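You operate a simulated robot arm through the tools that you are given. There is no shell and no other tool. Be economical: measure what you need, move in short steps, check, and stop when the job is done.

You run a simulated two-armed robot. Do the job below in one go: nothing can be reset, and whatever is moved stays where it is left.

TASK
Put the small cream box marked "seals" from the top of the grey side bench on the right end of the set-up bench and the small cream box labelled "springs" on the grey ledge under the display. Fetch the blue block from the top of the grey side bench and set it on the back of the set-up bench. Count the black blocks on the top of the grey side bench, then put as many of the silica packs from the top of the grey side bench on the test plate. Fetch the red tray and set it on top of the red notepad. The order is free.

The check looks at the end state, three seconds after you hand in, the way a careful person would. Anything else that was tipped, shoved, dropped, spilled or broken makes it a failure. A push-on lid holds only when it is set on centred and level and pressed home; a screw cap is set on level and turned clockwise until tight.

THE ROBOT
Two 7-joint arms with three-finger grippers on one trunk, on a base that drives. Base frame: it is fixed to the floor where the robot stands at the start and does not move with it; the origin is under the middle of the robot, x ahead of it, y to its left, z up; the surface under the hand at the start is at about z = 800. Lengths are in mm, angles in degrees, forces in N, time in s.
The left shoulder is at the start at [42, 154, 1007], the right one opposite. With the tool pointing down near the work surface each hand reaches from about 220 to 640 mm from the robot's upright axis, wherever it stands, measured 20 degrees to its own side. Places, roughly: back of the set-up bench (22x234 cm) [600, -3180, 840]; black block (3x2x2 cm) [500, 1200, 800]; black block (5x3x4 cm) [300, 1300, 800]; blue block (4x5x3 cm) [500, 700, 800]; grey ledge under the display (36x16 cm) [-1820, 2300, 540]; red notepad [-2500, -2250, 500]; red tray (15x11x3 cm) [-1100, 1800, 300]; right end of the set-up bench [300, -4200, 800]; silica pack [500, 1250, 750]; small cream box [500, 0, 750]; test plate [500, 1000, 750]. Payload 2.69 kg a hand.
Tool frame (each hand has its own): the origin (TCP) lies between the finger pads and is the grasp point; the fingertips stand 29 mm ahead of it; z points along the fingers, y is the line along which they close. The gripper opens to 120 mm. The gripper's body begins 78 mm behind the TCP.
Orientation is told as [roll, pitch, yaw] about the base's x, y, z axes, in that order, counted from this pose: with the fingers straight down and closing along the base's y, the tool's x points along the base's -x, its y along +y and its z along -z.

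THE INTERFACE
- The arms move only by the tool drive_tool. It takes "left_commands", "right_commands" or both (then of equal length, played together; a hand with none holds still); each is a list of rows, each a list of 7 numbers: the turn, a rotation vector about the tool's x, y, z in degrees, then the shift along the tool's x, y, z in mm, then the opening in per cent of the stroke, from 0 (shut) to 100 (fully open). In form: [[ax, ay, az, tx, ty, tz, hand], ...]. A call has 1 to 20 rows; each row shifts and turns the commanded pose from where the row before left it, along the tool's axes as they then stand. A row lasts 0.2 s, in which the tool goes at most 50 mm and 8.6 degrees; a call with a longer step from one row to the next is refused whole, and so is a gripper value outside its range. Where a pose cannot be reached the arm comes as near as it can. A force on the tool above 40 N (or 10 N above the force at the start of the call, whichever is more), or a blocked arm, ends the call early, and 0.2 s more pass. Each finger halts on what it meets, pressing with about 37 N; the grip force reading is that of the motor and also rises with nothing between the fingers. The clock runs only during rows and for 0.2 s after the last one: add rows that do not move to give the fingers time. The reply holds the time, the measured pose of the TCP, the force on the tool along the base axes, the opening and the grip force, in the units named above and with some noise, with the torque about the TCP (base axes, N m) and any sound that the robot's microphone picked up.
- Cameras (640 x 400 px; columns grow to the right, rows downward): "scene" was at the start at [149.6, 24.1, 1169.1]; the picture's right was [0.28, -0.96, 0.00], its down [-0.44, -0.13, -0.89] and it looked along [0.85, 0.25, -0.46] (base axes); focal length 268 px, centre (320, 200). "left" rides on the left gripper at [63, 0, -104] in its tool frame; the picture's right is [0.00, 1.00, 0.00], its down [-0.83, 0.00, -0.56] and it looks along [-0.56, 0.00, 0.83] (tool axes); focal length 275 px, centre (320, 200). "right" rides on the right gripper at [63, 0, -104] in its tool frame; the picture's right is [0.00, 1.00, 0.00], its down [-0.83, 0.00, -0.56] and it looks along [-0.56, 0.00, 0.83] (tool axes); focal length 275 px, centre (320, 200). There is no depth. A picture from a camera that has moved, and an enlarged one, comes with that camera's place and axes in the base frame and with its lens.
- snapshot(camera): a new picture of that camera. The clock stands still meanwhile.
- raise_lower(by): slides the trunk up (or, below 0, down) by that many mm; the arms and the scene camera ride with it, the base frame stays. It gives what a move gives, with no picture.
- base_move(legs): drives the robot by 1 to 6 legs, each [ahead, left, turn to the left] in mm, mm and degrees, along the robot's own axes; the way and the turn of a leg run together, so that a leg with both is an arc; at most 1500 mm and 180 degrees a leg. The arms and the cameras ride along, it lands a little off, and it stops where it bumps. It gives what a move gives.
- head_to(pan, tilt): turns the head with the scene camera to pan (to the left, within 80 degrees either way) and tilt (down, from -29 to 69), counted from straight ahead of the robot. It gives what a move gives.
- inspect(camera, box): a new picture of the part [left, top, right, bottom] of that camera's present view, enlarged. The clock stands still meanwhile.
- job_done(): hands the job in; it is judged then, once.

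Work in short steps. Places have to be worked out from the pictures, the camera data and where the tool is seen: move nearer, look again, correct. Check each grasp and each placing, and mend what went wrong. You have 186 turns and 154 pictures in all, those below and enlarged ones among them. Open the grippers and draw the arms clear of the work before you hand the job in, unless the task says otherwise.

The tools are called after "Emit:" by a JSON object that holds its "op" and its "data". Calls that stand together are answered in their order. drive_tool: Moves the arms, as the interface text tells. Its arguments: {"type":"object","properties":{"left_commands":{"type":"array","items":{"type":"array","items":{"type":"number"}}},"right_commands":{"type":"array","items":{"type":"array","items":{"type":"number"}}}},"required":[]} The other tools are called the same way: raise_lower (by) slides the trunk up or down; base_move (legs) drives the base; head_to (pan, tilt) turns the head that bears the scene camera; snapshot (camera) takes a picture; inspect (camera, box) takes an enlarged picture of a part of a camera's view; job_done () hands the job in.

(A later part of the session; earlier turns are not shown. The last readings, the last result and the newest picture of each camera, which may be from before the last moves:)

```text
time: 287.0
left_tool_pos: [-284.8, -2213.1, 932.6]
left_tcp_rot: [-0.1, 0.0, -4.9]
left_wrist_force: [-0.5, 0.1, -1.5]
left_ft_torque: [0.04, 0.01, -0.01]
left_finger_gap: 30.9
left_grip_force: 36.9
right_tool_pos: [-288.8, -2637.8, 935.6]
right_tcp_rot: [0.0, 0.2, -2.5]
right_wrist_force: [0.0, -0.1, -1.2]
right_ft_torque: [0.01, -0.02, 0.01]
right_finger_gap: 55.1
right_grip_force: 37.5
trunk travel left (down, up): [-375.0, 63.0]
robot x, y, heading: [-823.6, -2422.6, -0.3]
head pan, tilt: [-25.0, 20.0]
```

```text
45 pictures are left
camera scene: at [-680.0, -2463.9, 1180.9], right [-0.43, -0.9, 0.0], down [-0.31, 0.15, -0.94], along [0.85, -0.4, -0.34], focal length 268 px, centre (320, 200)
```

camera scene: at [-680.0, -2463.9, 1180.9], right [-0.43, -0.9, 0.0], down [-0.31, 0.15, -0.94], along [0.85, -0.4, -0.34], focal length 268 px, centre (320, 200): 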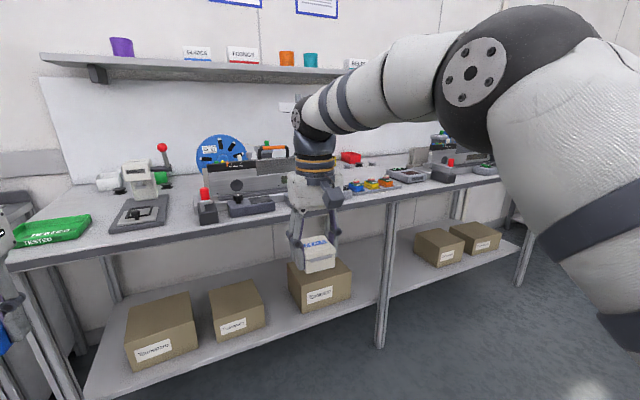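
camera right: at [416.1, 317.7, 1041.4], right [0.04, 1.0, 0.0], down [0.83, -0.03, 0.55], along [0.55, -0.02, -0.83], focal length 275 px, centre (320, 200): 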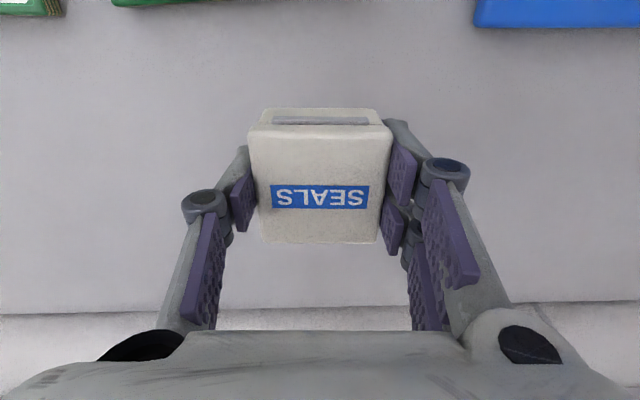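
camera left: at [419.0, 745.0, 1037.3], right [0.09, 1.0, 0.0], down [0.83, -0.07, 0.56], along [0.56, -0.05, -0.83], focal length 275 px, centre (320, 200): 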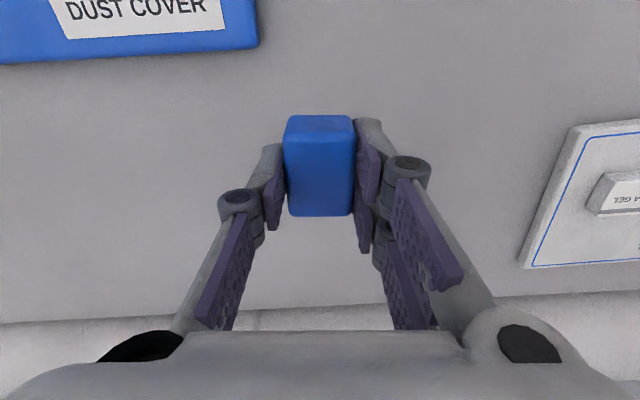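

The set-up bench is ahead. I'll move along to its middle and look at the back strip.

Emit:
{"op": "base_move", "data": {"legs": [[0, -760, 0]]}}

Emit:
{"op": "head_to", "data": {"pan": 0, "tilt": 20}}

Emit:
{"op": "snapshot", "data": {"camera": "scene"}}

```text
time: 293.3
left_tool_pos: [-287.0, -2981.1, 932.0]
left_tcp_rot: [-0.1, 0.0, -5.1]
left_wrist_force: [0.0, 0.4, 0.7]
left_ft_torque: [-0.01, 0.01, -0.01]
left_finger_gap: 31.2
left_grip_force: 36.8
right_tool_pos: [-294.4, -3405.0, 936.4]
right_tcp_rot: [0.0, 0.1, -2.7]
right_wrist_force: [1.1, -0.2, -0.5]
right_ft_torque: [-0.04, 0.02, 0.0]
right_finger_gap: 54.7
right_grip_force: 37.4
trunk travel left (down, up): [-375.0, 63.0]
robot x, y, heading: [-833.1, -3188.8, -0.4]
head pan, tilt: [-25.0, 20.0]
```

```text
time: 294.1
left_tool_pos: [-287.4, -2981.7, 932.8]
left_tcp_rot: [-0.1, -0.1, -5.0]
left_wrist_force: [0.2, 0.2, -0.3]
left_ft_torque: [0.01, -0.03, 0.01]
left_finger_gap: 31.4
left_grip_force: 37.0
right_tool_pos: [-292.9, -3403.3, 935.8]
right_tcp_rot: [-0.1, 0.2, -2.7]
right_wrist_force: [0.8, 0.2, -0.8]
right_ft_torque: [-0.01, 0.01, -0.01]
right_finger_gap: 55.0
right_grip_force: 36.5
trunk travel left (down, up): [-375.0, 63.0]
robot x, y, heading: [-828.6, -3188.7, -0.4]
head pan, tilt: [0.0, 20.0]
```

```text
44 pictures are left
camera scene: at [-674.5, -3191.6, 1180.8], right [-0.01, -1.0, 0.0], down [-0.34, 0.0, -0.94], along [0.94, -0.01, -0.34], focal length 268 px, centre (320, 200)
```

scene: 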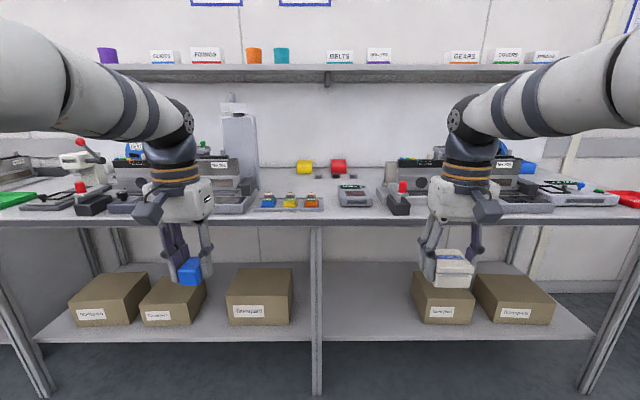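

I'll zoom in on the middle of the bench for free space at the back.

Emit:
{"op": "inspect", "data": {"camera": "scene", "box": [210, 140, 430, 240]}}

Emit:
{"op": "inspect", "data": {"camera": "scene", "box": [480, 130, 640, 240]}}

```text
2.91 times, centred on (320, 190) of scene
camera zoom: at [-674.5, -3191.6, 1180.8], right [-0.01, -1.0, 0.0], down [-0.34, 0.0, -0.94], along [0.94, -0.01, -0.34], focal length 781 px, centre (320, 229)
```

zoom: 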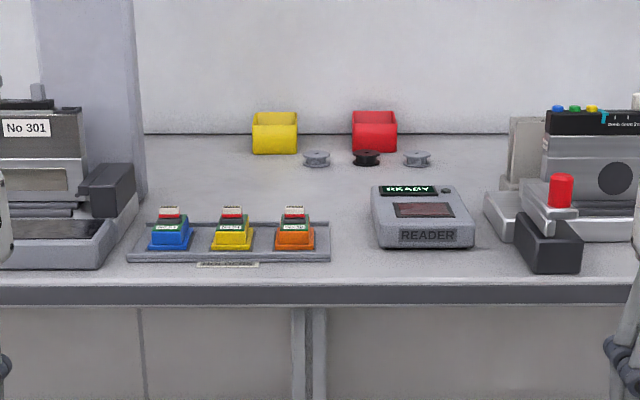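

```text
3.64 times, centred on (560, 185) of scene
camera zoom: at [-674.5, -3191.6, 1180.8], right [-0.01, -1.0, 0.0], down [-0.34, 0.0, -0.94], along [0.94, -0.01, -0.34], focal length 976 px, centre (-553, 254)
```

zoom: 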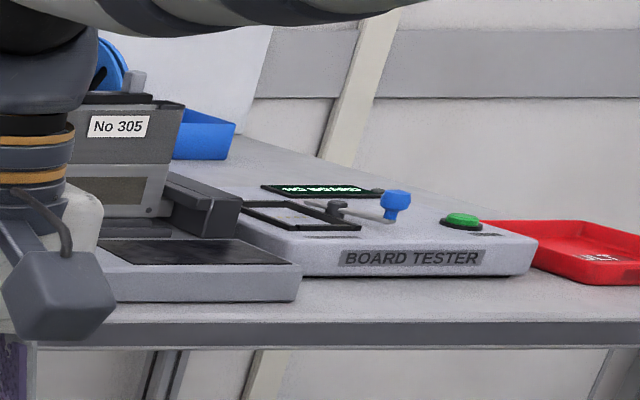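

The left-of-centre back area (left of the yellow bin) is free. I'll raise the hands and approach to triangulate the bench height and depth.

Emit:
{"op": "raise_lower", "data": {"by": 62}}

Emit:
{"op": "drive_tool", "data": {"left_commands": [[0, 0, 0, 0, 0, -30, 10], [0, 0, 0, 20, 10, -30, 10], [0, 0, 0, 30, 10, 0, 10], [0, 0, 0, 30, 20, 0, 10]], "right_commands": [[0, 0, 0, 0, 0, -30, 25], [0, 0, 0, 20, -10, -30, 25], [0, 0, 0, 30, -10, 0, 25], [0, 0, 0, 30, -20, 0, 25]]}}

Emit:
{"op": "base_move", "data": {"legs": [[450, 0, 0]]}}

Emit:
{"op": "head_to", "data": {"pan": 0, "tilt": 30}}

Emit:
{"op": "snapshot", "data": {"camera": "scene"}}

```text
time: 295.2
left_tool_pos: [-287.0, -2981.9, 992.2]
left_tcp_rot: [-0.1, 0.3, -5.1]
left_wrist_force: [-0.1, 0.0, -1.7]
left_ft_torque: [0.0, 0.01, 0.02]
left_finger_gap: 31.2
left_grip_force: 37.3
right_tool_pos: [-292.6, -3405.6, 996.1]
right_tcp_rot: [-0.2, 0.4, -2.8]
right_wrist_force: [-0.5, 0.0, -1.8]
right_ft_torque: [0.04, -0.02, 0.0]
right_finger_gap: 55.3
right_grip_force: 36.8
trunk travel left (down, up): [-437.0, 1.0]
robot x, y, heading: [-829.3, -3186.8, -0.5]
head pan, tilt: [0.0, 20.0]
```

```text
time: 296.2
left_tool_pos: [-363.9, -2934.6, 1055.4]
left_tcp_rot: [-0.2, -0.3, -5.1]
left_wrist_force: [-0.6, -1.0, -0.9]
left_ft_torque: [0.0, -0.05, 0.04]
left_finger_gap: 31.4
left_grip_force: 37.1
right_tool_pos: [-320.1, -3443.2, 1083.4]
right_tcp_rot: [0.0, 0.2, -2.7]
right_wrist_force: [-0.7, -0.6, -0.4]
right_ft_torque: [0.01, -0.04, -0.02]
right_finger_gap: 55.1
right_grip_force: 36.8
right hand out of reach, approached as far as the arm can: row 2, 3, 4
trunk travel left (down, up): [-437.0, 1.0]
robot x, y, heading: [-831.8, -3188.7, -0.4]
head pan, tilt: [0.0, 20.0]
```

```text
time: 298.9
left_tool_pos: [86.0, -2936.5, 1054.9]
left_tcp_rot: [-0.1, -0.1, -5.1]
left_wrist_force: [-0.9, -0.2, -0.6]
left_ft_torque: [-0.04, 0.0, -0.04]
left_finger_gap: 31.2
left_grip_force: 36.4
right_tool_pos: [131.3, -3445.4, 1080.6]
right_tcp_rot: [0.0, 0.4, -2.7]
right_wrist_force: [0.0, -0.6, -0.2]
right_ft_torque: [0.01, 0.02, 0.01]
right_finger_gap: 55.3
right_grip_force: 36.7
trunk travel left (down, up): [-437.0, 1.0]
robot x, y, heading: [-384.0, -3192.2, -0.3]
head pan, tilt: [0.0, 20.0]
```

```text
time: 299.6
left_tool_pos: [86.9, -2936.4, 1054.6]
left_tcp_rot: [-0.1, 0.0, -5.1]
left_wrist_force: [-0.9, 0.4, -1.0]
left_ft_torque: [0.02, 0.0, -0.02]
left_finger_gap: 31.3
left_grip_force: 37.0
right_tool_pos: [129.7, -3444.9, 1080.9]
right_tcp_rot: [0.0, 0.2, -2.7]
right_wrist_force: [-0.1, -0.2, -0.2]
right_ft_torque: [-0.01, 0.01, -0.01]
right_finger_gap: 55.4
right_grip_force: 37.1
trunk travel left (down, up): [-437.0, 1.0]
robot x, y, heading: [-381.2, -3191.6, -0.5]
head pan, tilt: [0.0, 30.0]
```

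```text
41 pictures are left
camera scene: at [-289.6, -3193.8, 1235.1], right [-0.01, -1.0, 0.0], down [-0.5, 0.0, -0.87], along [0.87, -0.01, -0.5], focal length 268 px, centre (320, 200)
```

scene: 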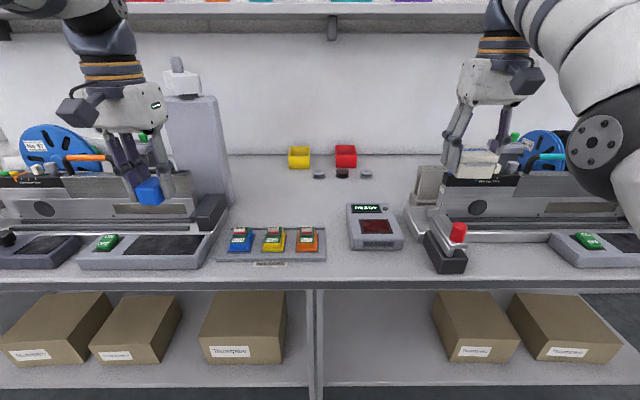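

The bench top is at z≈850 and spans x≈72..780, so the back strip is x≈560–780. There's free back space at y≈-3445, just right of the red bin. I'll place seals at the right end first, so I drive right to look.

Emit:
{"op": "base_move", "data": {"legs": [[0, -750, 0.5]]}}

Emit:
{"op": "head_to", "data": {"pan": -20, "tilt": 32}}

Emit:
{"op": "snapshot", "data": {"camera": "scene"}}

```text
time: 305.8
left_tool_pos: [82.8, -3675.6, 1054.9]
left_tcp_rot: [-0.2, -0.1, -4.2]
left_wrist_force: [0.6, -0.1, -1.0]
left_ft_torque: [0.03, 0.01, -0.01]
left_finger_gap: 31.1
left_grip_force: 36.7
right_tool_pos: [136.1, -4183.8, 1081.7]
right_tcp_rot: [0.0, 0.3, -1.8]
right_wrist_force: [-0.7, 0.9, -0.4]
right_ft_torque: [0.01, 0.03, 0.0]
right_finger_gap: 55.0
right_grip_force: 37.0
trunk travel left (down, up): [-437.0, 1.0]
robot x, y, heading: [-381.2, -3937.3, 0.5]
head pan, tilt: [0.0, 30.0]
```

```text
time: 306.6
left_tool_pos: [84.1, -3675.0, 1053.7]
left_tcp_rot: [0.0, -0.1, -4.1]
left_wrist_force: [0.3, 1.0, -0.3]
left_ft_torque: [-0.02, 0.0, 0.03]
left_finger_gap: 31.0
left_grip_force: 36.9
right_tool_pos: [135.9, -4183.5, 1081.6]
right_tcp_rot: [0.0, 0.4, -1.8]
right_wrist_force: [0.2, 0.4, -1.2]
right_ft_torque: [0.0, -0.02, -0.02]
right_finger_gap: 55.1
right_grip_force: 37.2
trunk travel left (down, up): [-437.0, 1.0]
robot x, y, heading: [-378.2, -3936.8, 0.4]
head pan, tilt: [-20.0, 32.0]
```

```text
40 pictures are left
camera scene: at [-294.2, -3968.4, 1231.9], right [-0.33, -0.94, 0.0], down [-0.5, 0.18, -0.85], along [0.8, -0.28, -0.53], focal length 268 px, centre (320, 200)
```

scene: 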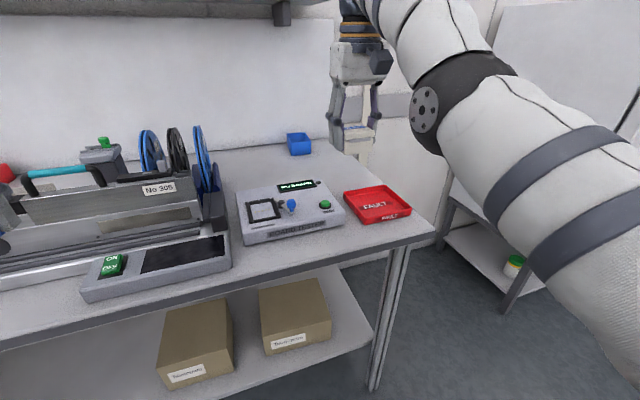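

There's free space at the right end behind the red FAULT tray, around [390, -4290]. I'll raise the left hand to stay above the reels, then drive into position.

Emit:
{"op": "drive_tool", "data": {"left_commands": [[0, 0, 0, 10, 20, -20, 10], [0, 0, 0, 10, 20, -20, 10], [0, 0, 0, 10, 20, -20, 10], [0, 0, 0, 10, 20, -20, 10], [0, 0, 0, 10, 20, 0, 10]]}}

Emit:
{"op": "base_move", "data": {"legs": [[0, -178, 0]]}}

```text
time: 307.8
left_tool_pos: [39.2, -3571.5, 1134.6]
left_tcp_rot: [-0.1, -0.1, -4.2]
left_wrist_force: [0.1, 0.2, -1.3]
left_ft_torque: [0.01, 0.01, -0.01]
left_finger_gap: 31.3
left_grip_force: 37.0
right_tool_pos: [135.8, -4182.8, 1081.2]
right_tcp_rot: [0.0, 0.3, -1.8]
right_wrist_force: [-0.5, 0.0, 0.4]
right_ft_torque: [-0.01, 0.0, -0.04]
right_finger_gap: 54.9
right_grip_force: 36.8
trunk travel left (down, up): [-437.0, 1.0]
robot x, y, heading: [-375.0, -3937.9, 0.5]
head pan, tilt: [-20.0, 32.0]
```

```text
time: 309.8
left_tool_pos: [41.4, -3750.7, 1134.5]
left_tcp_rot: [0.0, -0.1, -4.3]
left_wrist_force: [0.2, -0.5, 0.1]
left_ft_torque: [0.03, 0.01, 0.0]
left_finger_gap: 31.2
left_grip_force: 36.8
right_tool_pos: [137.5, -4362.6, 1080.9]
right_tcp_rot: [0.0, 0.4, -1.9]
right_wrist_force: [-0.2, -0.3, -0.7]
right_ft_torque: [0.01, 0.01, 0.0]
right_finger_gap: 55.2
right_grip_force: 37.0
trunk travel left (down, up): [-437.0, 1.0]
robot x, y, heading: [-378.2, -4116.3, 0.5]
head pan, tilt: [-20.0, 32.0]
```

Left is now at z 1134, clear. I'll drive ahead 290.

Emit:
{"op": "base_move", "data": {"legs": [[285, 0, -0.5]]}}

Emit:
{"op": "drive_tool", "data": {"right_commands": [[0, 0, 0, 5, 25, 20, 25], [0, 0, 0, 5, 25, 30, 25], [0, 0, 0, 5, 22, 30, 25]]}}

Emit:
{"op": "snapshot", "data": {"camera": "right"}}

Emit:
{"op": "snapshot", "data": {"camera": "scene"}}

```text
time: 311.8
left_tool_pos: [328.1, -3753.1, 1135.0]
left_tcp_rot: [-0.1, -0.1, -4.8]
left_wrist_force: [-0.2, -0.3, -0.5]
left_ft_torque: [0.0, 0.01, -0.01]
left_finger_gap: 31.3
left_grip_force: 37.0
right_tool_pos: [421.1, -4365.2, 1082.0]
right_tcp_rot: [0.0, 0.3, -2.3]
right_wrist_force: [0.6, 0.3, -1.1]
right_ft_torque: [0.01, 0.02, -0.01]
right_finger_gap: 55.2
right_grip_force: 36.7
trunk travel left (down, up): [-437.0, 1.0]
robot x, y, heading: [-93.6, -4114.8, 0.3]
head pan, tilt: [-20.0, 32.0]
```

```text
time: 312.6
left_tool_pos: [327.4, -3752.0, 1133.1]
left_tcp_rot: [-0.1, -0.1, -4.7]
left_wrist_force: [0.8, 0.1, -0.8]
left_ft_torque: [0.0, 0.01, 0.02]
left_finger_gap: 31.4
left_grip_force: 36.8
right_tool_pos: [444.0, -4291.6, 1012.8]
right_tcp_rot: [-0.1, 0.4, -2.3]
right_wrist_force: [0.2, -0.3, -1.2]
right_ft_torque: [-0.02, 0.02, -0.01]
right_finger_gap: 55.3
right_grip_force: 37.1
right hand out of reach, approached as far as the arm can: row 1, 2, 3
trunk travel left (down, up): [-437.0, 1.0]
robot x, y, heading: [-96.8, -4113.3, 0.2]
head pan, tilt: [-20.0, 32.0]
```

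```text
39 pictures are left
camera right: at [382.2, -4288.6, 1118.0], right [0.03, 1.0, 0.0], down [0.83, -0.03, 0.55], along [0.55, -0.02, -0.84], focal length 275 px, centre (320, 200)
```

right: 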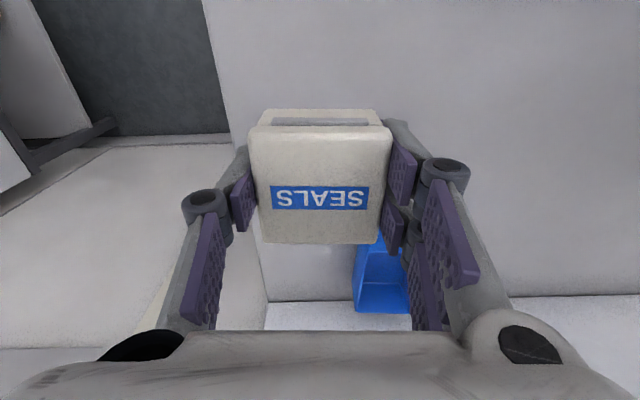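

```text
38 pictures are left
camera scene: at [-9.0, -4145.9, 1231.8], right [-0.34, -0.94, 0.0], down [-0.5, 0.18, -0.85], along [0.8, -0.29, -0.53], focal length 268 px, centre (320, 200)
```

scene: 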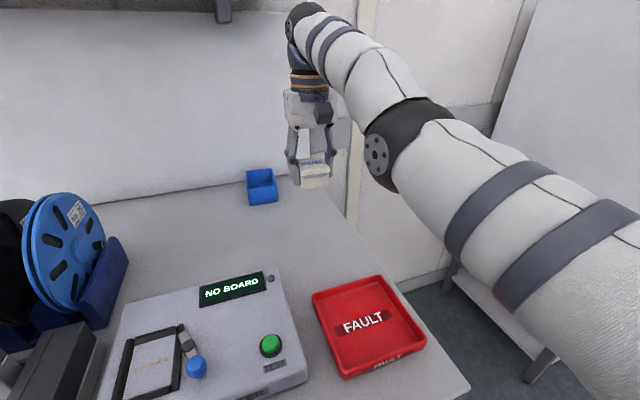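

The spot beneath [444, -4291] is free and well inside the right edge (y≈-4375). I'll lower.

Emit:
{"op": "drive_tool", "data": {"right_commands": [[0, 0, 0, 0, 0, 30, 25], [0, 0, 0, 0, 0, 30, 25], [0, 0, 0, 0, 0, 30, 25], [0, 0, 0, 0, 0, 20, 25], [0, 0, 0, 0, 0, 0, 25]]}}

Emit:
{"op": "snapshot", "data": {"camera": "right"}}

Emit:
{"op": "inspect", "data": {"camera": "scene", "box": [220, 130, 440, 330]}}

```text
time: 313.8
left_tool_pos: [327.5, -3753.0, 1134.8]
left_tcp_rot: [-0.1, -0.2, -4.6]
left_wrist_force: [-0.2, -0.1, -0.8]
left_ft_torque: [0.02, -0.03, -0.01]
left_finger_gap: 31.4
left_grip_force: 37.2
right_tool_pos: [463.2, -4290.7, 907.4]
right_tcp_rot: [-0.1, 0.4, -2.2]
right_wrist_force: [-0.1, 0.2, -0.3]
right_ft_torque: [0.01, -0.01, 0.02]
right_finger_gap: 55.1
right_grip_force: 37.5
right hand out of reach, approached as far as the arm can: row 1, 2, 3
trunk travel left (down, up): [-437.0, 1.0]
robot x, y, heading: [-95.5, -4118.0, 0.1]
head pan, tilt: [-20.0, 32.0]
```

```text
37 pictures are left
camera right: at [402.2, -4287.8, 1012.6], right [0.03, 1.0, 0.0], down [0.83, -0.03, 0.55], along [0.55, -0.02, -0.83], focal length 275 px, centre (320, 200)
```

right: 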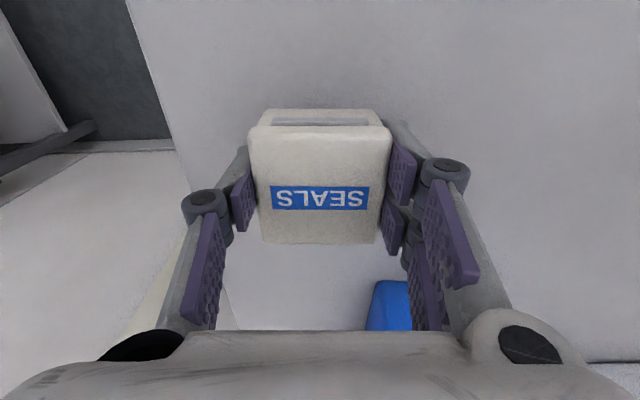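

```text
2.00 times, centred on (330, 230) of scene
camera zoom: at [-9.6, -4146.2, 1231.9], right [-0.34, -0.94, 0.0], down [-0.5, 0.18, -0.85], along [0.8, -0.29, -0.53], focal length 537 px, centre (300, 140)
```

zoom: 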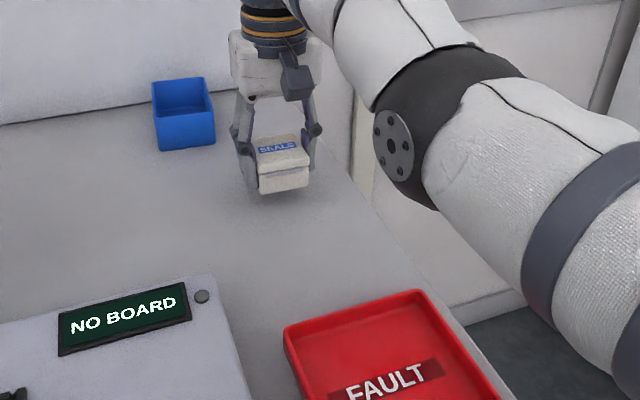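

I'll shift back to x≈410, nearer the middle of the right end, and lower further.

Emit:
{"op": "drive_tool", "data": {"right_commands": [[0, 0, 0, 25, 5, 0, 25], [0, 0, 0, 25, 5, 0, 25], [0, 0, 0, 0, 0, 6, 25], [0, 0, 0, 0, 0, 4, 25], [0, 0, 0, 0, 0, 0, 25]]}}

Emit:
{"op": "inspect", "data": {"camera": "scene", "box": [220, 130, 440, 330]}}

```text
time: 315.0
left_tool_pos: [328.2, -3752.9, 1135.0]
left_tcp_rot: [-0.1, -0.1, -4.6]
left_wrist_force: [0.1, -1.2, -0.9]
left_ft_torque: [0.02, -0.03, 0.01]
left_finger_gap: 31.3
left_grip_force: 37.0
right_tool_pos: [462.3, -4272.0, 902.7]
right_tcp_rot: [0.0, 0.4, -2.2]
right_wrist_force: [-0.4, -0.2, -0.5]
right_ft_torque: [-0.02, 0.01, -0.01]
right_finger_gap: 55.0
right_grip_force: 37.6
right hand out of reach, approached as far as the arm can: row 1, 2
trunk travel left (down, up): [-437.0, 1.0]
robot x, y, heading: [-95.0, -4113.9, -0.0]
head pan, tilt: [-20.0, 32.0]
```

```text
2.00 times, centred on (330, 230) of scene
camera zoom: at [-9.4, -4146.3, 1231.9], right [-0.34, -0.94, 0.0], down [-0.5, 0.18, -0.85], along [0.8, -0.29, -0.53], focal length 537 px, centre (300, 140)
```

zoom: 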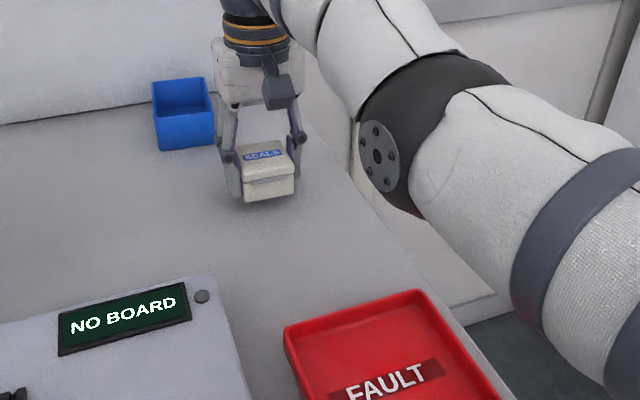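

The arm can't retract further here, so I'll back the base 50 mm instead, then lower to contact.

Emit:
{"op": "base_move", "data": {"legs": [[-52, 0, 0]]}}

Emit:
{"op": "drive_tool", "data": {"right_commands": [[0, 0, 0, 0, 0, 3, 25], [0, 0, 0, 0, 0, 3, 25], [0, 0, 0, 0, 0, 3, 25], [0, 0, 0, 0, 0, 0, 25]]}}

```text
time: 315.9
left_tool_pos: [275.3, -3752.0, 1134.5]
left_tcp_rot: [-0.1, -0.2, -4.7]
left_wrist_force: [0.1, 0.6, -0.4]
left_ft_torque: [0.03, -0.04, 0.01]
left_finger_gap: 31.0
left_grip_force: 37.0
right_tool_pos: [409.0, -4272.2, 903.1]
right_tcp_rot: [-0.1, 0.4, -2.2]
right_wrist_force: [-0.9, -0.2, -1.2]
right_ft_torque: [0.0, -0.02, 0.02]
right_finger_gap: 55.1
right_grip_force: 36.6
trunk travel left (down, up): [-437.0, 1.0]
robot x, y, heading: [-147.4, -4115.8, -0.1]
head pan, tilt: [-20.0, 32.0]
```

```text
time: 316.9
left_tool_pos: [276.3, -3753.4, 1134.8]
left_tcp_rot: [-0.2, -0.1, -4.7]
left_wrist_force: [-0.3, 0.3, -1.2]
left_ft_torque: [-0.02, -0.06, 0.03]
left_finger_gap: 31.0
left_grip_force: 36.9
right_tool_pos: [411.4, -4271.7, 893.0]
right_tcp_rot: [-0.1, 0.5, -2.2]
right_wrist_force: [0.4, -0.3, -0.8]
right_ft_torque: [0.01, 0.04, 0.01]
right_finger_gap: 55.3
right_grip_force: 37.3
trunk travel left (down, up): [-437.0, 1.0]
robot x, y, heading: [-141.3, -4115.0, -0.1]
head pan, tilt: [-20.0, 32.0]
```

Emit:
{"op": "drive_tool", "data": {"right_commands": [[0, 0, 0, 0, 0, 3, 25], [0, 0, 0, 0, 0, 3, 25], [0, 0, 0, 0, 0, 2, 25], [0, 0, 0, 0, 0, 2, 25], [0, 0, 0, 0, 0, 0, 25]]}}

Emit:
{"op": "inspect", "data": {"camera": "scene", "box": [220, 130, 440, 330]}}

```text
time: 318.1
left_tool_pos: [275.4, -3752.6, 1135.6]
left_tcp_rot: [-0.1, -0.3, -4.6]
left_wrist_force: [-0.2, 0.0, -0.4]
left_ft_torque: [-0.03, 0.02, 0.0]
left_finger_gap: 31.2
left_grip_force: 36.7
right_tool_pos: [410.9, -4272.5, 886.6]
right_tcp_rot: [-0.1, 0.2, -2.3]
right_wrist_force: [-1.7, -0.6, 10.2]
right_ft_torque: [0.08, -0.26, 0.01]
right_finger_gap: 55.3
right_grip_force: 37.2
trunk travel left (down, up): [-437.0, 1.0]
robot x, y, heading: [-144.5, -4110.8, 0.1]
head pan, tilt: [-20.0, 32.0]
```

```text
2.00 times, centred on (330, 230) of scene
camera zoom: at [-62.2, -4146.1, 1232.2], right [-0.34, -0.94, 0.0], down [-0.5, 0.18, -0.85], along [0.8, -0.29, -0.53], focal length 537 px, centre (300, 140)
```

zoom: 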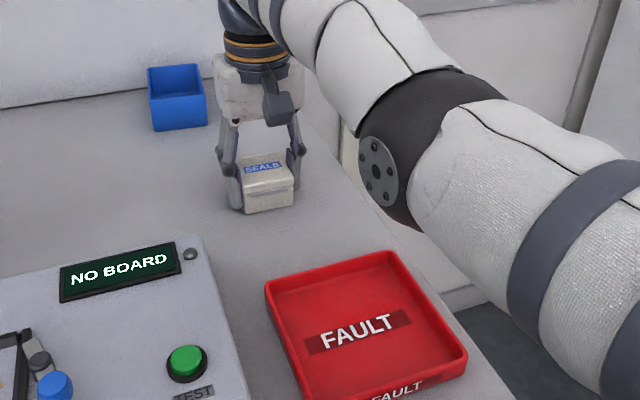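

Contact at 10 N. I'll release and rise.

Emit:
{"op": "drive_tool", "data": {"right_commands": [[0, 0, 0, 0, 0, -1, 25], [0, 0, 0, 0, 0, 0, 60], [0, 0, 0, 0, 0, 0, 60], [0, 0, 0, 0, 0, -20, 60], [0, 0, 0, 0, 0, -40, 60], [0, 0, 0, 0, 0, -45, 60], [0, 0, 0, 0, 0, -45, 60]]}}

Emit:
{"op": "snapshot", "data": {"camera": "scene"}}

```text
time: 319.7
left_tool_pos: [275.9, -3752.0, 1135.3]
left_tcp_rot: [-0.1, -0.3, -4.7]
left_wrist_force: [-0.3, -0.2, -1.1]
left_ft_torque: [0.0, 0.0, 0.02]
left_finger_gap: 31.1
left_grip_force: 36.6
right_tool_pos: [386.3, -4274.5, 1030.3]
right_tcp_rot: [0.1, 0.4, -2.3]
right_wrist_force: [0.1, 1.0, 0.7]
right_ft_torque: [0.02, 0.01, 0.01]
right_finger_gap: 71.9
right_grip_force: 0.1
right hand out of reach, approached as far as the arm can: row 5, 6, 7
trunk travel left (down, up): [-437.0, 1.0]
robot x, y, heading: [-145.5, -4110.7, 0.3]
head pan, tilt: [-20.0, 32.0]
```

```text
33 pictures are left
camera scene: at [-61.5, -4146.3, 1232.0], right [-0.34, -0.94, 0.0], down [-0.5, 0.18, -0.85], along [0.8, -0.29, -0.53], focal length 268 px, centre (320, 200)
```

scene: 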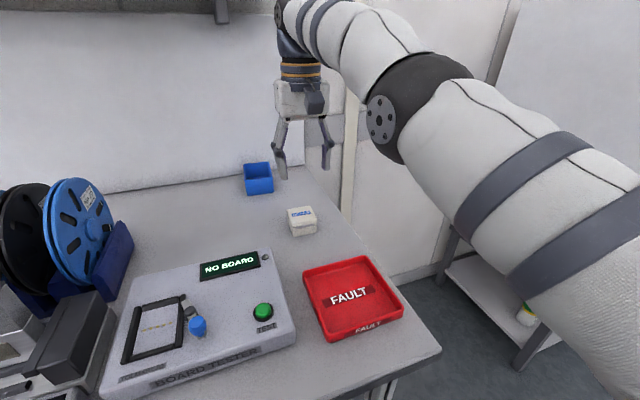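

Seals is placed well. Next is blue: I'll back out, raise the right hand high and wide, and go to y≈-3600 so the left hand faces the free back spot at y≈-3445.

Emit:
{"op": "base_move", "data": {"legs": [[-240, 0, 0]]}}

Emit:
{"op": "drive_tool", "data": {"right_commands": [[0, 0, 0, 10, -30, -15, 50], [0, 0, 0, 10, -30, -15, 50], [0, 0, 0, 20, -35, -20, 50], [0, 0, 0, 20, -35, -20, 50], [0, 0, 0, 25, -35, -20, 50], [0, 0, 0, 25, -30, -20, 50]]}}

Emit:
{"op": "base_move", "data": {"legs": [[0, 510, 0]]}}

Emit:
{"op": "head_to", "data": {"pan": 5, "tilt": 32}}

Emit:
{"op": "snapshot", "data": {"camera": "scene"}}

```text
time: 321.5
left_tool_pos: [37.1, -3752.5, 1135.2]
left_tcp_rot: [-0.1, -0.2, -4.7]
left_wrist_force: [-0.6, 0.4, -0.4]
left_ft_torque: [0.01, -0.03, 0.01]
left_finger_gap: 31.3
left_grip_force: 37.2
right_tool_pos: [147.1, -4275.7, 1028.3]
right_tcp_rot: [-0.1, 0.4, -2.2]
right_wrist_force: [-0.9, -0.9, -0.9]
right_ft_torque: [-0.01, -0.04, 0.02]
right_finger_gap: 71.6
right_grip_force: 0.0
trunk travel left (down, up): [-437.0, 1.0]
robot x, y, heading: [-383.7, -4113.1, 0.0]
head pan, tilt: [-20.0, 32.0]
```

```text
time: 322.9
left_tool_pos: [35.8, -3754.0, 1136.0]
left_tcp_rot: [-0.1, -0.2, -4.6]
left_wrist_force: [0.1, -0.1, -1.4]
left_ft_torque: [0.01, -0.05, -0.02]
left_finger_gap: 31.7
left_grip_force: 36.5
right_tool_pos: [28.2, -4468.0, 1141.9]
right_tcp_rot: [0.0, 0.3, -2.2]
right_wrist_force: [-0.2, 0.4, -0.1]
right_ft_torque: [0.0, -0.02, 0.0]
right_finger_gap: 60.1
right_grip_force: 0.0
trunk travel left (down, up): [-437.0, 1.0]
robot x, y, heading: [-386.9, -4112.9, 0.1]
head pan, tilt: [-20.0, 32.0]
```

```text
time: 327.3
left_tool_pos: [38.1, -3244.5, 1135.4]
left_tcp_rot: [-0.1, -0.1, -4.9]
left_wrist_force: [0.5, 0.0, -0.1]
left_ft_torque: [-0.03, 0.01, 0.02]
left_finger_gap: 31.2
left_grip_force: 36.9
right_tool_pos: [29.5, -3958.2, 1141.0]
right_tcp_rot: [-0.1, 0.4, -2.5]
right_wrist_force: [0.0, 1.1, -0.4]
right_ft_torque: [-0.03, -0.01, 0.0]
right_finger_gap: 59.9
right_grip_force: 0.1
trunk travel left (down, up): [-437.0, 1.0]
robot x, y, heading: [-384.8, -3606.4, -0.1]
head pan, tilt: [-20.0, 32.0]
```

```text
time: 328.2
left_tool_pos: [39.3, -3245.6, 1134.8]
left_tcp_rot: [-0.1, -0.2, -4.9]
left_wrist_force: [0.2, 0.1, -0.4]
left_ft_torque: [0.01, 0.01, -0.04]
left_finger_gap: 31.4
left_grip_force: 37.0
right_tool_pos: [29.8, -3958.2, 1141.1]
right_tcp_rot: [0.0, 0.3, -2.5]
right_wrist_force: [-0.3, -1.0, -0.5]
right_ft_torque: [0.04, 0.0, 0.02]
right_finger_gap: 60.1
right_grip_force: 0.0
trunk travel left (down, up): [-437.0, 1.0]
robot x, y, heading: [-388.0, -3605.3, -0.1]
head pan, tilt: [5.0, 32.0]
```

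```text
32 pictures are left
camera scene: at [-294.8, -3599.4, 1231.9], right [0.08, -1.0, 0.0], down [-0.53, -0.04, -0.85], along [0.84, 0.07, -0.53], focal length 268 px, centre (320, 200)
```

scene: 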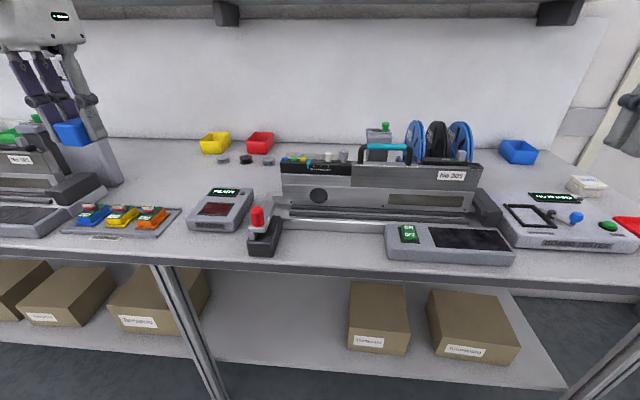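

The spot at y≈-3445 is tight next to the unit. A roomier free back area lies around [640, -4040], between the reels and the blue bin, so I'll go there and bring the left hand inward and lower.

Emit:
{"op": "base_move", "data": {"legs": [[0, -590, 0]]}}

Emit:
{"op": "raise_lower", "data": {"by": -62}}

Emit:
{"op": "drive_tool", "data": {"left_commands": [[0, 0, 2.3, -10, -35, 20, 10], [0, 0, 2.3, -20, -35, 20, 10], [0, 0, 0, -25, -35, 15, 10], [0, 0, 0, -25, -35, 15, 10], [0, 0, 0, -25, -35, 10, 10], [0, 0, 0, -25, -25, 0, 10]]}}

Emit:
{"op": "snapshot", "data": {"camera": "scene"}}

```text
time: 333.2
left_tool_pos: [37.5, -3832.5, 1134.4]
left_tcp_rot: [-0.1, -0.1, -4.9]
left_wrist_force: [0.0, -0.2, -0.8]
left_ft_torque: [-0.04, -0.03, -0.01]
left_finger_gap: 31.2
left_grip_force: 37.1
right_tool_pos: [28.8, -4544.8, 1140.9]
right_tcp_rot: [0.0, 0.4, -2.4]
right_wrist_force: [0.6, -0.5, 0.8]
right_ft_torque: [0.02, -0.02, 0.02]
right_finger_gap: 60.2
right_grip_force: 0.0
trunk travel left (down, up): [-437.0, 1.0]
robot x, y, heading: [-384.6, -4191.8, -0.0]
head pan, tilt: [5.0, 32.0]
```

```text
time: 334.2
left_tool_pos: [36.8, -3832.9, 1074.4]
left_tcp_rot: [-0.2, -0.2, -4.8]
left_wrist_force: [-0.1, 0.1, 0.0]
left_ft_torque: [0.02, -0.01, 0.0]
left_finger_gap: 31.2
left_grip_force: 36.8
right_tool_pos: [28.3, -4543.9, 1080.0]
right_tcp_rot: [-0.1, 0.3, -2.2]
right_wrist_force: [-0.2, 0.4, 1.3]
right_ft_torque: [0.03, -0.02, -0.01]
right_finger_gap: 60.3
right_grip_force: 0.2
trunk travel left (down, up): [-375.0, 63.0]
robot x, y, heading: [-382.2, -4195.7, -0.1]
head pan, tilt: [5.0, 32.0]
```

```text
time: 335.6
left_tool_pos: [137.1, -4050.0, 993.0]
left_tcp_rot: [-0.1, -0.1, -9.2]
left_wrist_force: [0.3, 0.7, -1.8]
left_ft_torque: [0.02, 0.01, -0.04]
left_finger_gap: 31.3
left_grip_force: 37.1
right_tool_pos: [30.0, -4545.0, 1077.1]
right_tcp_rot: [0.1, 0.4, -2.4]
right_wrist_force: [0.5, 0.6, 0.6]
right_ft_torque: [0.02, 0.04, 0.02]
right_finger_gap: 60.2
right_grip_force: 0.1
trunk travel left (down, up): [-375.0, 63.0]
robot x, y, heading: [-385.9, -4192.5, 0.0]
head pan, tilt: [5.0, 32.0]
```

```text
31 pictures are left
camera scene: at [-234.1, -4186.6, 1161.5], right [0.09, -1.0, 0.0], down [-0.53, -0.05, -0.85], along [0.84, 0.07, -0.53], focal length 268 px, centre (320, 200)
```

scene: 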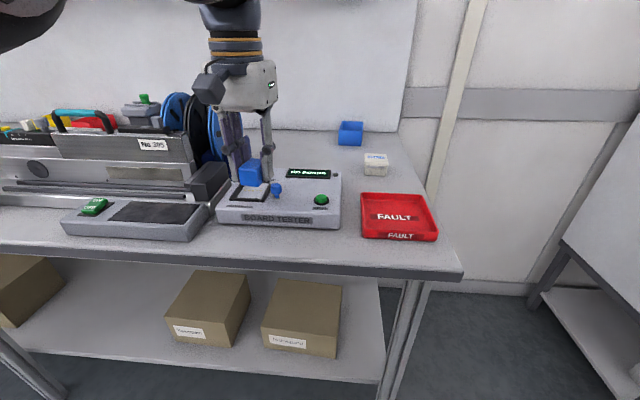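

Good view: the free back area is between the reels and the blue bin. I'll drive ahead 310 and extend the left arm toward x≈600, straightening the yaw.

Emit:
{"op": "base_move", "data": {"legs": [[315, 0, 0]]}}

Emit:
{"op": "drive_tool", "data": {"left_commands": [[0, 0, -4.6, -20, 0, 15, 10], [0, 0, -4.6, -25, 0, 15, 10], [0, 0, 0, -25, 0, 15, 10], [0, 0, 0, -25, 0, 10, 10], [0, 0, 0, -25, 0, 10, 10], [0, 0, 0, -25, 0, 10, 10]]}}

Emit:
{"op": "snapshot", "data": {"camera": "left"}}

Emit:
{"op": "snapshot", "data": {"camera": "scene"}}

```text
time: 337.8
left_tool_pos: [441.6, -4053.2, 992.9]
left_tcp_rot: [-0.2, -0.1, -9.6]
left_wrist_force: [0.4, -0.3, -1.0]
left_ft_torque: [0.0, -0.01, -0.01]
left_finger_gap: 31.2
left_grip_force: 37.2
right_tool_pos: [330.0, -4546.9, 1077.9]
right_tcp_rot: [0.0, 0.4, -2.7]
right_wrist_force: [0.0, 0.6, 0.4]
right_ft_torque: [0.02, 0.0, -0.02]
right_finger_gap: 60.1
right_grip_force: 0.1
trunk travel left (down, up): [-375.0, 63.0]
robot x, y, heading: [-78.1, -4191.7, -0.5]
head pan, tilt: [5.0, 32.0]
stopped in leg 1: the robot was blocked; the commanded pose is now the measured one
```

```text
time: 339.2
left_tool_pos: [505.1, -4053.7, 911.8]
left_tcp_rot: [-0.1, 0.0, -0.5]
left_wrist_force: [0.1, -0.5, -0.1]
left_ft_torque: [-0.05, -0.02, 0.02]
left_finger_gap: 31.4
left_grip_force: 37.2
left hand out of reach, approached as far as the arm can: row 3, 4, 5, 6
right_tool_pos: [329.6, -4546.6, 1078.8]
right_tcp_rot: [0.0, 0.4, -2.7]
right_wrist_force: [1.1, -1.0, 0.2]
right_ft_torque: [-0.01, -0.01, -0.02]
right_finger_gap: 59.7
right_grip_force: 0.0
trunk travel left (down, up): [-375.0, 63.0]
robot x, y, heading: [-81.6, -4191.5, -0.1]
head pan, tilt: [5.0, 32.0]
```

```text
30 pictures are left
camera left: at [442.2, -4052.1, 1015.7], right [0.01, 1.0, 0.0], down [0.83, -0.01, 0.56], along [0.56, -0.01, -0.83], focal length 275 px, centre (320, 200)
```

left: 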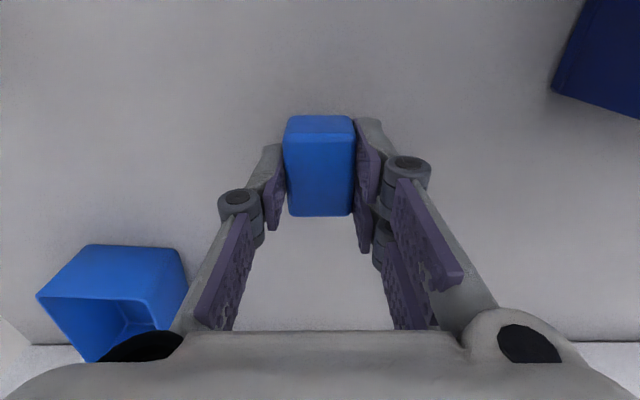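

```text
29 pictures are left
camera scene: at [69.0, -4187.0, 1161.7], right [0.08, -1.0, 0.0], down [-0.53, -0.04, -0.85], along [0.85, 0.07, -0.53], focal length 268 px, centre (320, 200)
```

scene: 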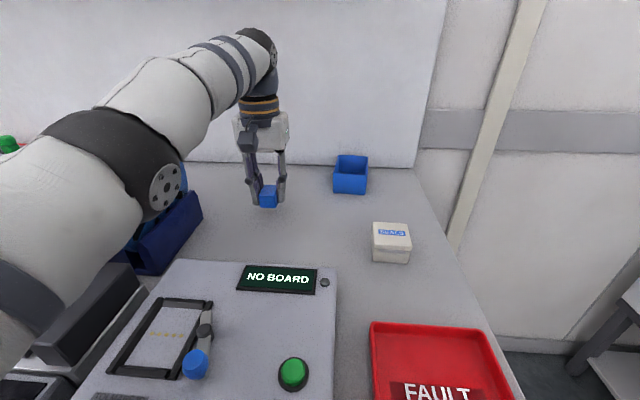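

The arm is at its forward limit at x≈505. The back strip starts near 525–560, so I'll set the block down here, then re-grasp with the tool tilted forward to carry it further back. Lowering now.

Emit:
{"op": "drive_tool", "data": {"left_commands": [[0, 0, 0, 0, 0, 10, 10], [0, 0, 0, 0, 0, 8, 10], [0, 0, 0, 0, 0, 0, 10]]}}

```text
time: 340.0
left_tool_pos: [505.7, -4054.7, 893.0]
left_tcp_rot: [-0.1, 0.2, -0.5]
left_wrist_force: [0.0, 0.7, -1.0]
left_ft_torque: [0.07, -0.03, 0.01]
left_finger_gap: 31.3
left_grip_force: 36.7
right_tool_pos: [330.0, -4546.0, 1079.3]
right_tcp_rot: [0.0, 0.5, -2.7]
right_wrist_force: [-0.7, 0.5, 0.3]
right_ft_torque: [0.03, -0.03, 0.01]
right_finger_gap: 60.1
right_grip_force: 0.0
trunk travel left (down, up): [-375.0, 63.0]
robot x, y, heading: [-83.1, -4190.7, -0.3]
head pan, tilt: [5.0, 32.0]
```

Emit:
{"op": "drive_tool", "data": {"left_commands": [[0, 0, 0, 0, 0, 3, 10], [0, 0, 0, 0, 0, 3, 10], [0, 0, 0, 0, 0, 2, 10], [0, 0, 0, 0, 0, 2, 10], [0, 0, 0, 0, 0, 0, 10]]}}

```text
time: 341.2
left_tool_pos: [508.2, -4053.8, 884.5]
left_tcp_rot: [-0.1, 0.1, -0.5]
left_wrist_force: [0.0, 0.3, -0.4]
left_ft_torque: [-0.01, -0.02, -0.01]
left_finger_gap: 31.3
left_grip_force: 37.2
left hand out of reach, approached as far as the arm can: row 3
right_tool_pos: [329.8, -4546.3, 1078.5]
right_tcp_rot: [0.0, 0.6, -2.7]
right_wrist_force: [-0.5, 0.0, -0.9]
right_ft_torque: [0.01, 0.02, 0.02]
right_finger_gap: 59.9
right_grip_force: 0.2
trunk travel left (down, up): [-375.0, 63.0]
robot x, y, heading: [-80.6, -4196.1, -0.2]
head pan, tilt: [5.0, 32.0]
```

Emit:
{"op": "drive_tool", "data": {"left_commands": [[0, 0, 0, 0, 0, 2, 10], [0, 0, 0, 0, 0, 2, 10], [0, 0, 0, 0, 0, 2, 10], [0, 0, 0, 0, 0, 0, 10]]}}

```text
time: 342.2
left_tool_pos: [508.4, -4055.3, 881.4]
left_tcp_rot: [-0.1, -0.3, -0.5]
left_wrist_force: [1.8, 3.2, 30.7]
left_ft_torque: [0.09, -0.11, 0.01]
left_finger_gap: 31.7
left_grip_force: 37.2
right_tool_pos: [328.2, -4547.1, 1080.2]
right_tcp_rot: [0.0, 0.3, -2.6]
right_wrist_force: [-0.3, -0.6, -0.5]
right_ft_torque: [-0.03, 0.02, 0.0]
right_finger_gap: 59.8
right_grip_force: 0.0
trunk travel left (down, up): [-375.0, 63.0]
robot x, y, heading: [-82.2, -4193.1, -0.5]
head pan, tilt: [5.0, 32.0]
```

Contact made. I'll release, rise 4 mm and tilt the open hand forward by about 26°.

Emit:
{"op": "drive_tool", "data": {"left_commands": [[0, 0, 0, 0, 0, -2, 10], [0, 0, 0, 0, 0, 0, 45], [0, 0, 0, 0, 0, 0, 45], [0, 0, 0, 0, 0, -4, 45], [0, -6.5, 0, 0, 0, 0, 45], [0, -6.5, 0, 0, 0, 0, 45], [0, -6.5, 0, 0, 0, 0, 45], [0, -6.5, 0, 0, 0, 0, 45], [0, 0, 0, 0, 0, 0, 45]]}}

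Emit:
{"op": "snapshot", "data": {"camera": "left"}}

Emit:
{"op": "inspect", "data": {"camera": "scene", "box": [200, 100, 400, 250]}}

```text
time: 344.2
left_tool_pos: [603.6, -4070.6, 900.6]
left_tcp_rot: [-0.1, -26.0, -0.5]
left_wrist_force: [0.0, -0.6, 1.2]
left_ft_torque: [0.0, 0.0, -0.02]
left_finger_gap: 54.0
left_grip_force: 0.2
left hand out of reach, approached as far as the arm can: row 5, 6, 7, 8
right_tool_pos: [330.0, -4546.4, 1078.6]
right_tcp_rot: [0.0, 0.5, -2.7]
right_wrist_force: [-0.6, -0.8, 0.1]
right_ft_torque: [0.05, 0.0, -0.01]
right_finger_gap: 59.7
right_grip_force: 0.1
trunk travel left (down, up): [-375.0, 63.0]
robot x, y, heading: [-81.3, -4188.1, -0.1]
head pan, tilt: [5.0, 32.0]
```

```text
28 pictures are left
camera left: at [501.4, -4069.4, 967.2], right [0.01, 1.0, 0.0], down [0.5, -0.01, 0.86], along [0.86, -0.01, -0.5], focal length 275 px, centre (320, 200)
```

left: 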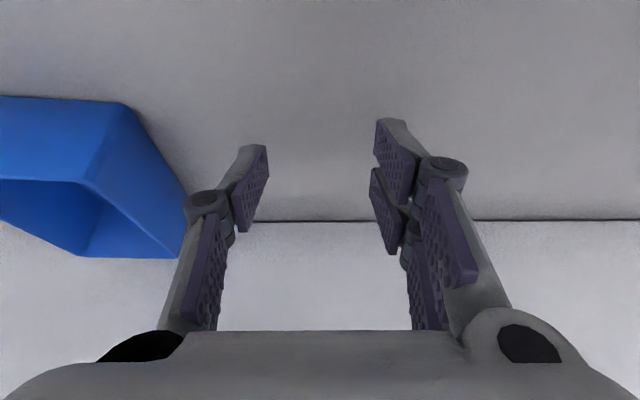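

```text
2.67 times, centred on (300, 175) of scene
camera zoom: at [69.2, -4186.8, 1161.7], right [0.08, -1.0, 0.0], down [-0.53, -0.04, -0.85], along [0.85, 0.07, -0.53], focal length 716 px, centre (373, 267)
```

zoom: 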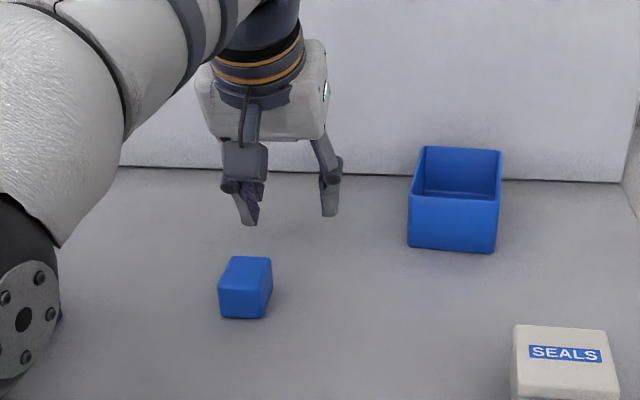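

With the tilt, the hand reached x≈603. The block stands untouched at about [508, -4055]. I'll bring the tilted hand back to straddle it.

Emit:
{"op": "drive_tool", "data": {"left_commands": [[0, 0, 0, 0, 15.5, 0, 52], [0, 0, 0, 23.1, 0, -6.8, 52], [0, 0, 0, 23.1, 0, -6.8, 52], [0, 0, 0, 23.1, 0, -6.8, 52], [0, 0, 0, 20, 0, -8, 52], [0, 0, 0, 0, 0, 0, 52]]}}

Emit:
{"op": "snapshot", "data": {"camera": "left"}}

Emit:
{"op": "inspect", "data": {"camera": "scene", "box": [200, 100, 400, 250]}}

```text
time: 345.6
left_tool_pos: [604.1, -4066.5, 902.4]
left_tcp_rot: [-0.2, -25.9, -0.4]
left_wrist_force: [0.4, 0.0, -0.2]
left_ft_torque: [0.01, 0.02, -0.01]
left_finger_gap: 62.6
left_grip_force: 0.1
left hand out of reach, approached as far as the arm can: row 2, 3, 4, 5
right_tool_pos: [332.1, -4546.5, 1078.8]
right_tcp_rot: [0.0, 0.6, -2.7]
right_wrist_force: [0.4, -0.3, 0.2]
right_ft_torque: [-0.01, 0.01, 0.01]
right_finger_gap: 60.2
right_grip_force: 0.1
trunk travel left (down, up): [-375.0, 63.0]
robot x, y, heading: [-83.3, -4190.9, -0.5]
head pan, tilt: [5.0, 32.0]
```

```text
26 pictures are left
camera left: at [501.9, -4064.2, 969.6], right [0.01, 1.0, 0.0], down [0.5, -0.01, 0.86], along [0.86, -0.01, -0.5], focal length 275 px, centre (320, 200)
```

left: 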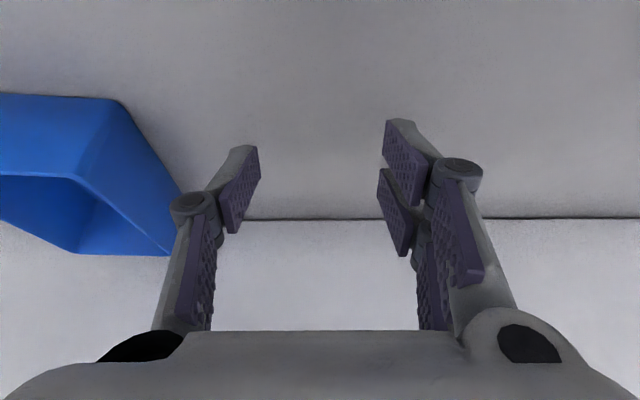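

```text
2.67 times, centred on (300, 175) of scene
camera zoom: at [69.3, -4186.7, 1161.6], right [0.08, -1.0, 0.0], down [-0.53, -0.04, -0.85], along [0.85, 0.07, -0.53], focal length 716 px, centre (373, 267)
```

zoom: 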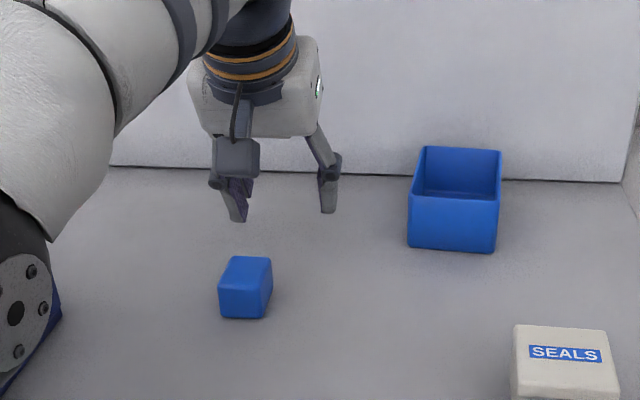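

The arm can't retract in this posture, so I'll use the base and trunk instead: left 12 and back 95 to straddle the block, then lower 16.

Emit:
{"op": "base_move", "data": {"legs": [[0, 12, 0], [-95, 0, 0]]}}

Emit:
{"op": "snapshot", "data": {"camera": "left"}}

Emit:
{"op": "snapshot", "data": {"camera": "scene"}}

```text
time: 347.1
left_tool_pos: [507.6, -4053.6, 903.8]
left_tcp_rot: [-0.1, -25.9, -0.5]
left_wrist_force: [-0.6, -0.1, -0.2]
left_ft_torque: [0.03, -0.02, -0.01]
left_finger_gap: 62.1
left_grip_force: 0.0
right_tool_pos: [235.4, -4534.1, 1078.4]
right_tcp_rot: [0.1, 0.4, -2.7]
right_wrist_force: [-0.3, 0.1, -0.3]
right_ft_torque: [-0.01, -0.04, -0.01]
right_finger_gap: 60.0
right_grip_force: 0.0
trunk travel left (down, up): [-375.0, 63.0]
robot x, y, heading: [-173.3, -4177.6, -0.6]
head pan, tilt: [5.0, 32.0]
```

```text
24 pictures are left
camera left: at [406.9, -4051.5, 970.0], right [0.01, 1.0, 0.0], down [0.5, -0.01, 0.86], along [0.86, -0.01, -0.5], focal length 275 px, centre (320, 200)
```

left: 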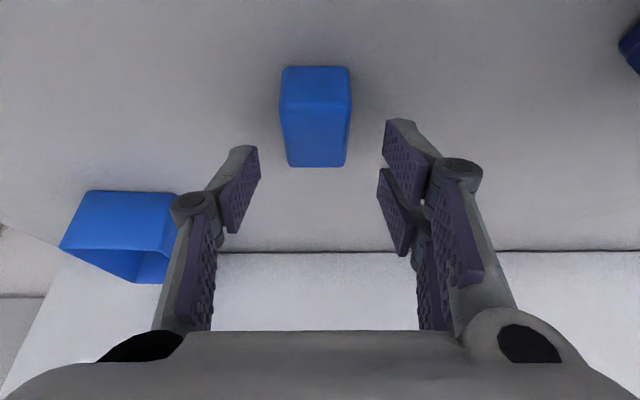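

```text
23 pictures are left
camera scene: at [-25.8, -4174.1, 1161.8], right [0.08, -1.0, 0.0], down [-0.53, -0.04, -0.85], along [0.85, 0.07, -0.53], focal length 268 px, centre (320, 200)
```

scene: 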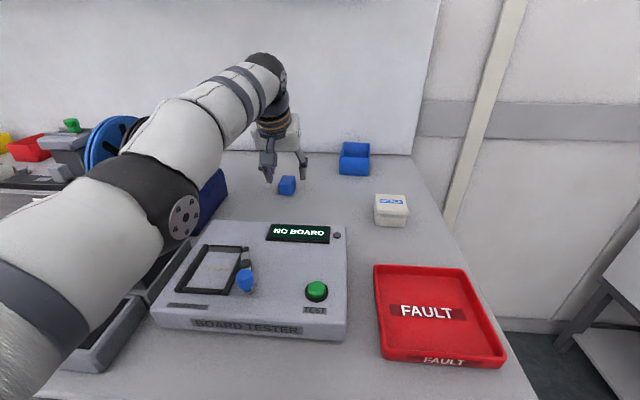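

The block's centre is about 7 mm behind the TCP. I'll back 10 mm more, lower the trunk 17, and check.

Emit:
{"op": "base_move", "data": {"legs": [[-10, 0, 0]]}}

Emit:
{"op": "raise_lower", "data": {"by": -17}}

Emit:
{"op": "snapshot", "data": {"camera": "left"}}

```text
time: 347.9
left_tool_pos: [499.5, -4052.5, 902.9]
left_tcp_rot: [-0.1, -26.0, -0.5]
left_wrist_force: [0.1, -0.2, 0.6]
left_ft_torque: [0.0, 0.04, -0.01]
left_finger_gap: 62.5
left_grip_force: 0.0
right_tool_pos: [224.7, -4534.2, 1078.1]
right_tcp_rot: [0.1, 0.5, -2.6]
right_wrist_force: [-0.8, 0.3, -0.6]
right_ft_torque: [-0.03, -0.05, -0.01]
right_finger_gap: 60.3
right_grip_force: 0.1
trunk travel left (down, up): [-375.0, 63.0]
robot x, y, heading: [-183.0, -4180.2, -0.2]
head pan, tilt: [5.0, 32.0]
```

```text
time: 348.5
left_tool_pos: [506.2, -4048.7, 877.4]
left_tcp_rot: [0.4, -25.8, -0.6]
left_wrist_force: [-1.8, 5.4, 11.7]
left_ft_torque: [0.51, 0.17, -0.02]
left_finger_gap: 72.7
left_grip_force: 4.9
right_tool_pos: [226.6, -4533.0, 1060.5]
right_tcp_rot: [0.0, 0.5, -2.8]
right_wrist_force: [0.5, 0.3, -1.0]
right_ft_torque: [0.01, 0.03, -0.02]
right_finger_gap: 60.3
right_grip_force: 0.1
trunk travel left (down, up): [-358.0, 80.0]
robot x, y, heading: [-184.4, -4181.1, -0.4]
head pan, tilt: [5.0, 32.0]
stopped: the force on the tool passed its limit at 42 N (the readings are from after the stop); the commanded pose is now the measured one
```

```text
22 pictures are left
camera left: at [404.1, -4047.5, 944.0], right [0.01, 1.0, 0.01], down [0.5, -0.01, 0.86], along [0.86, -0.01, -0.5], focal length 275 px, centre (320, 200)
```

left: 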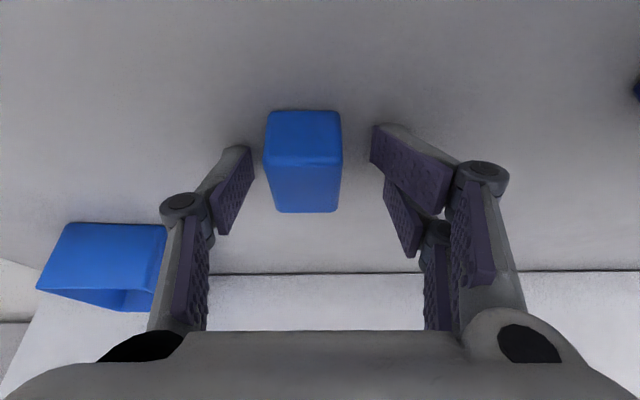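

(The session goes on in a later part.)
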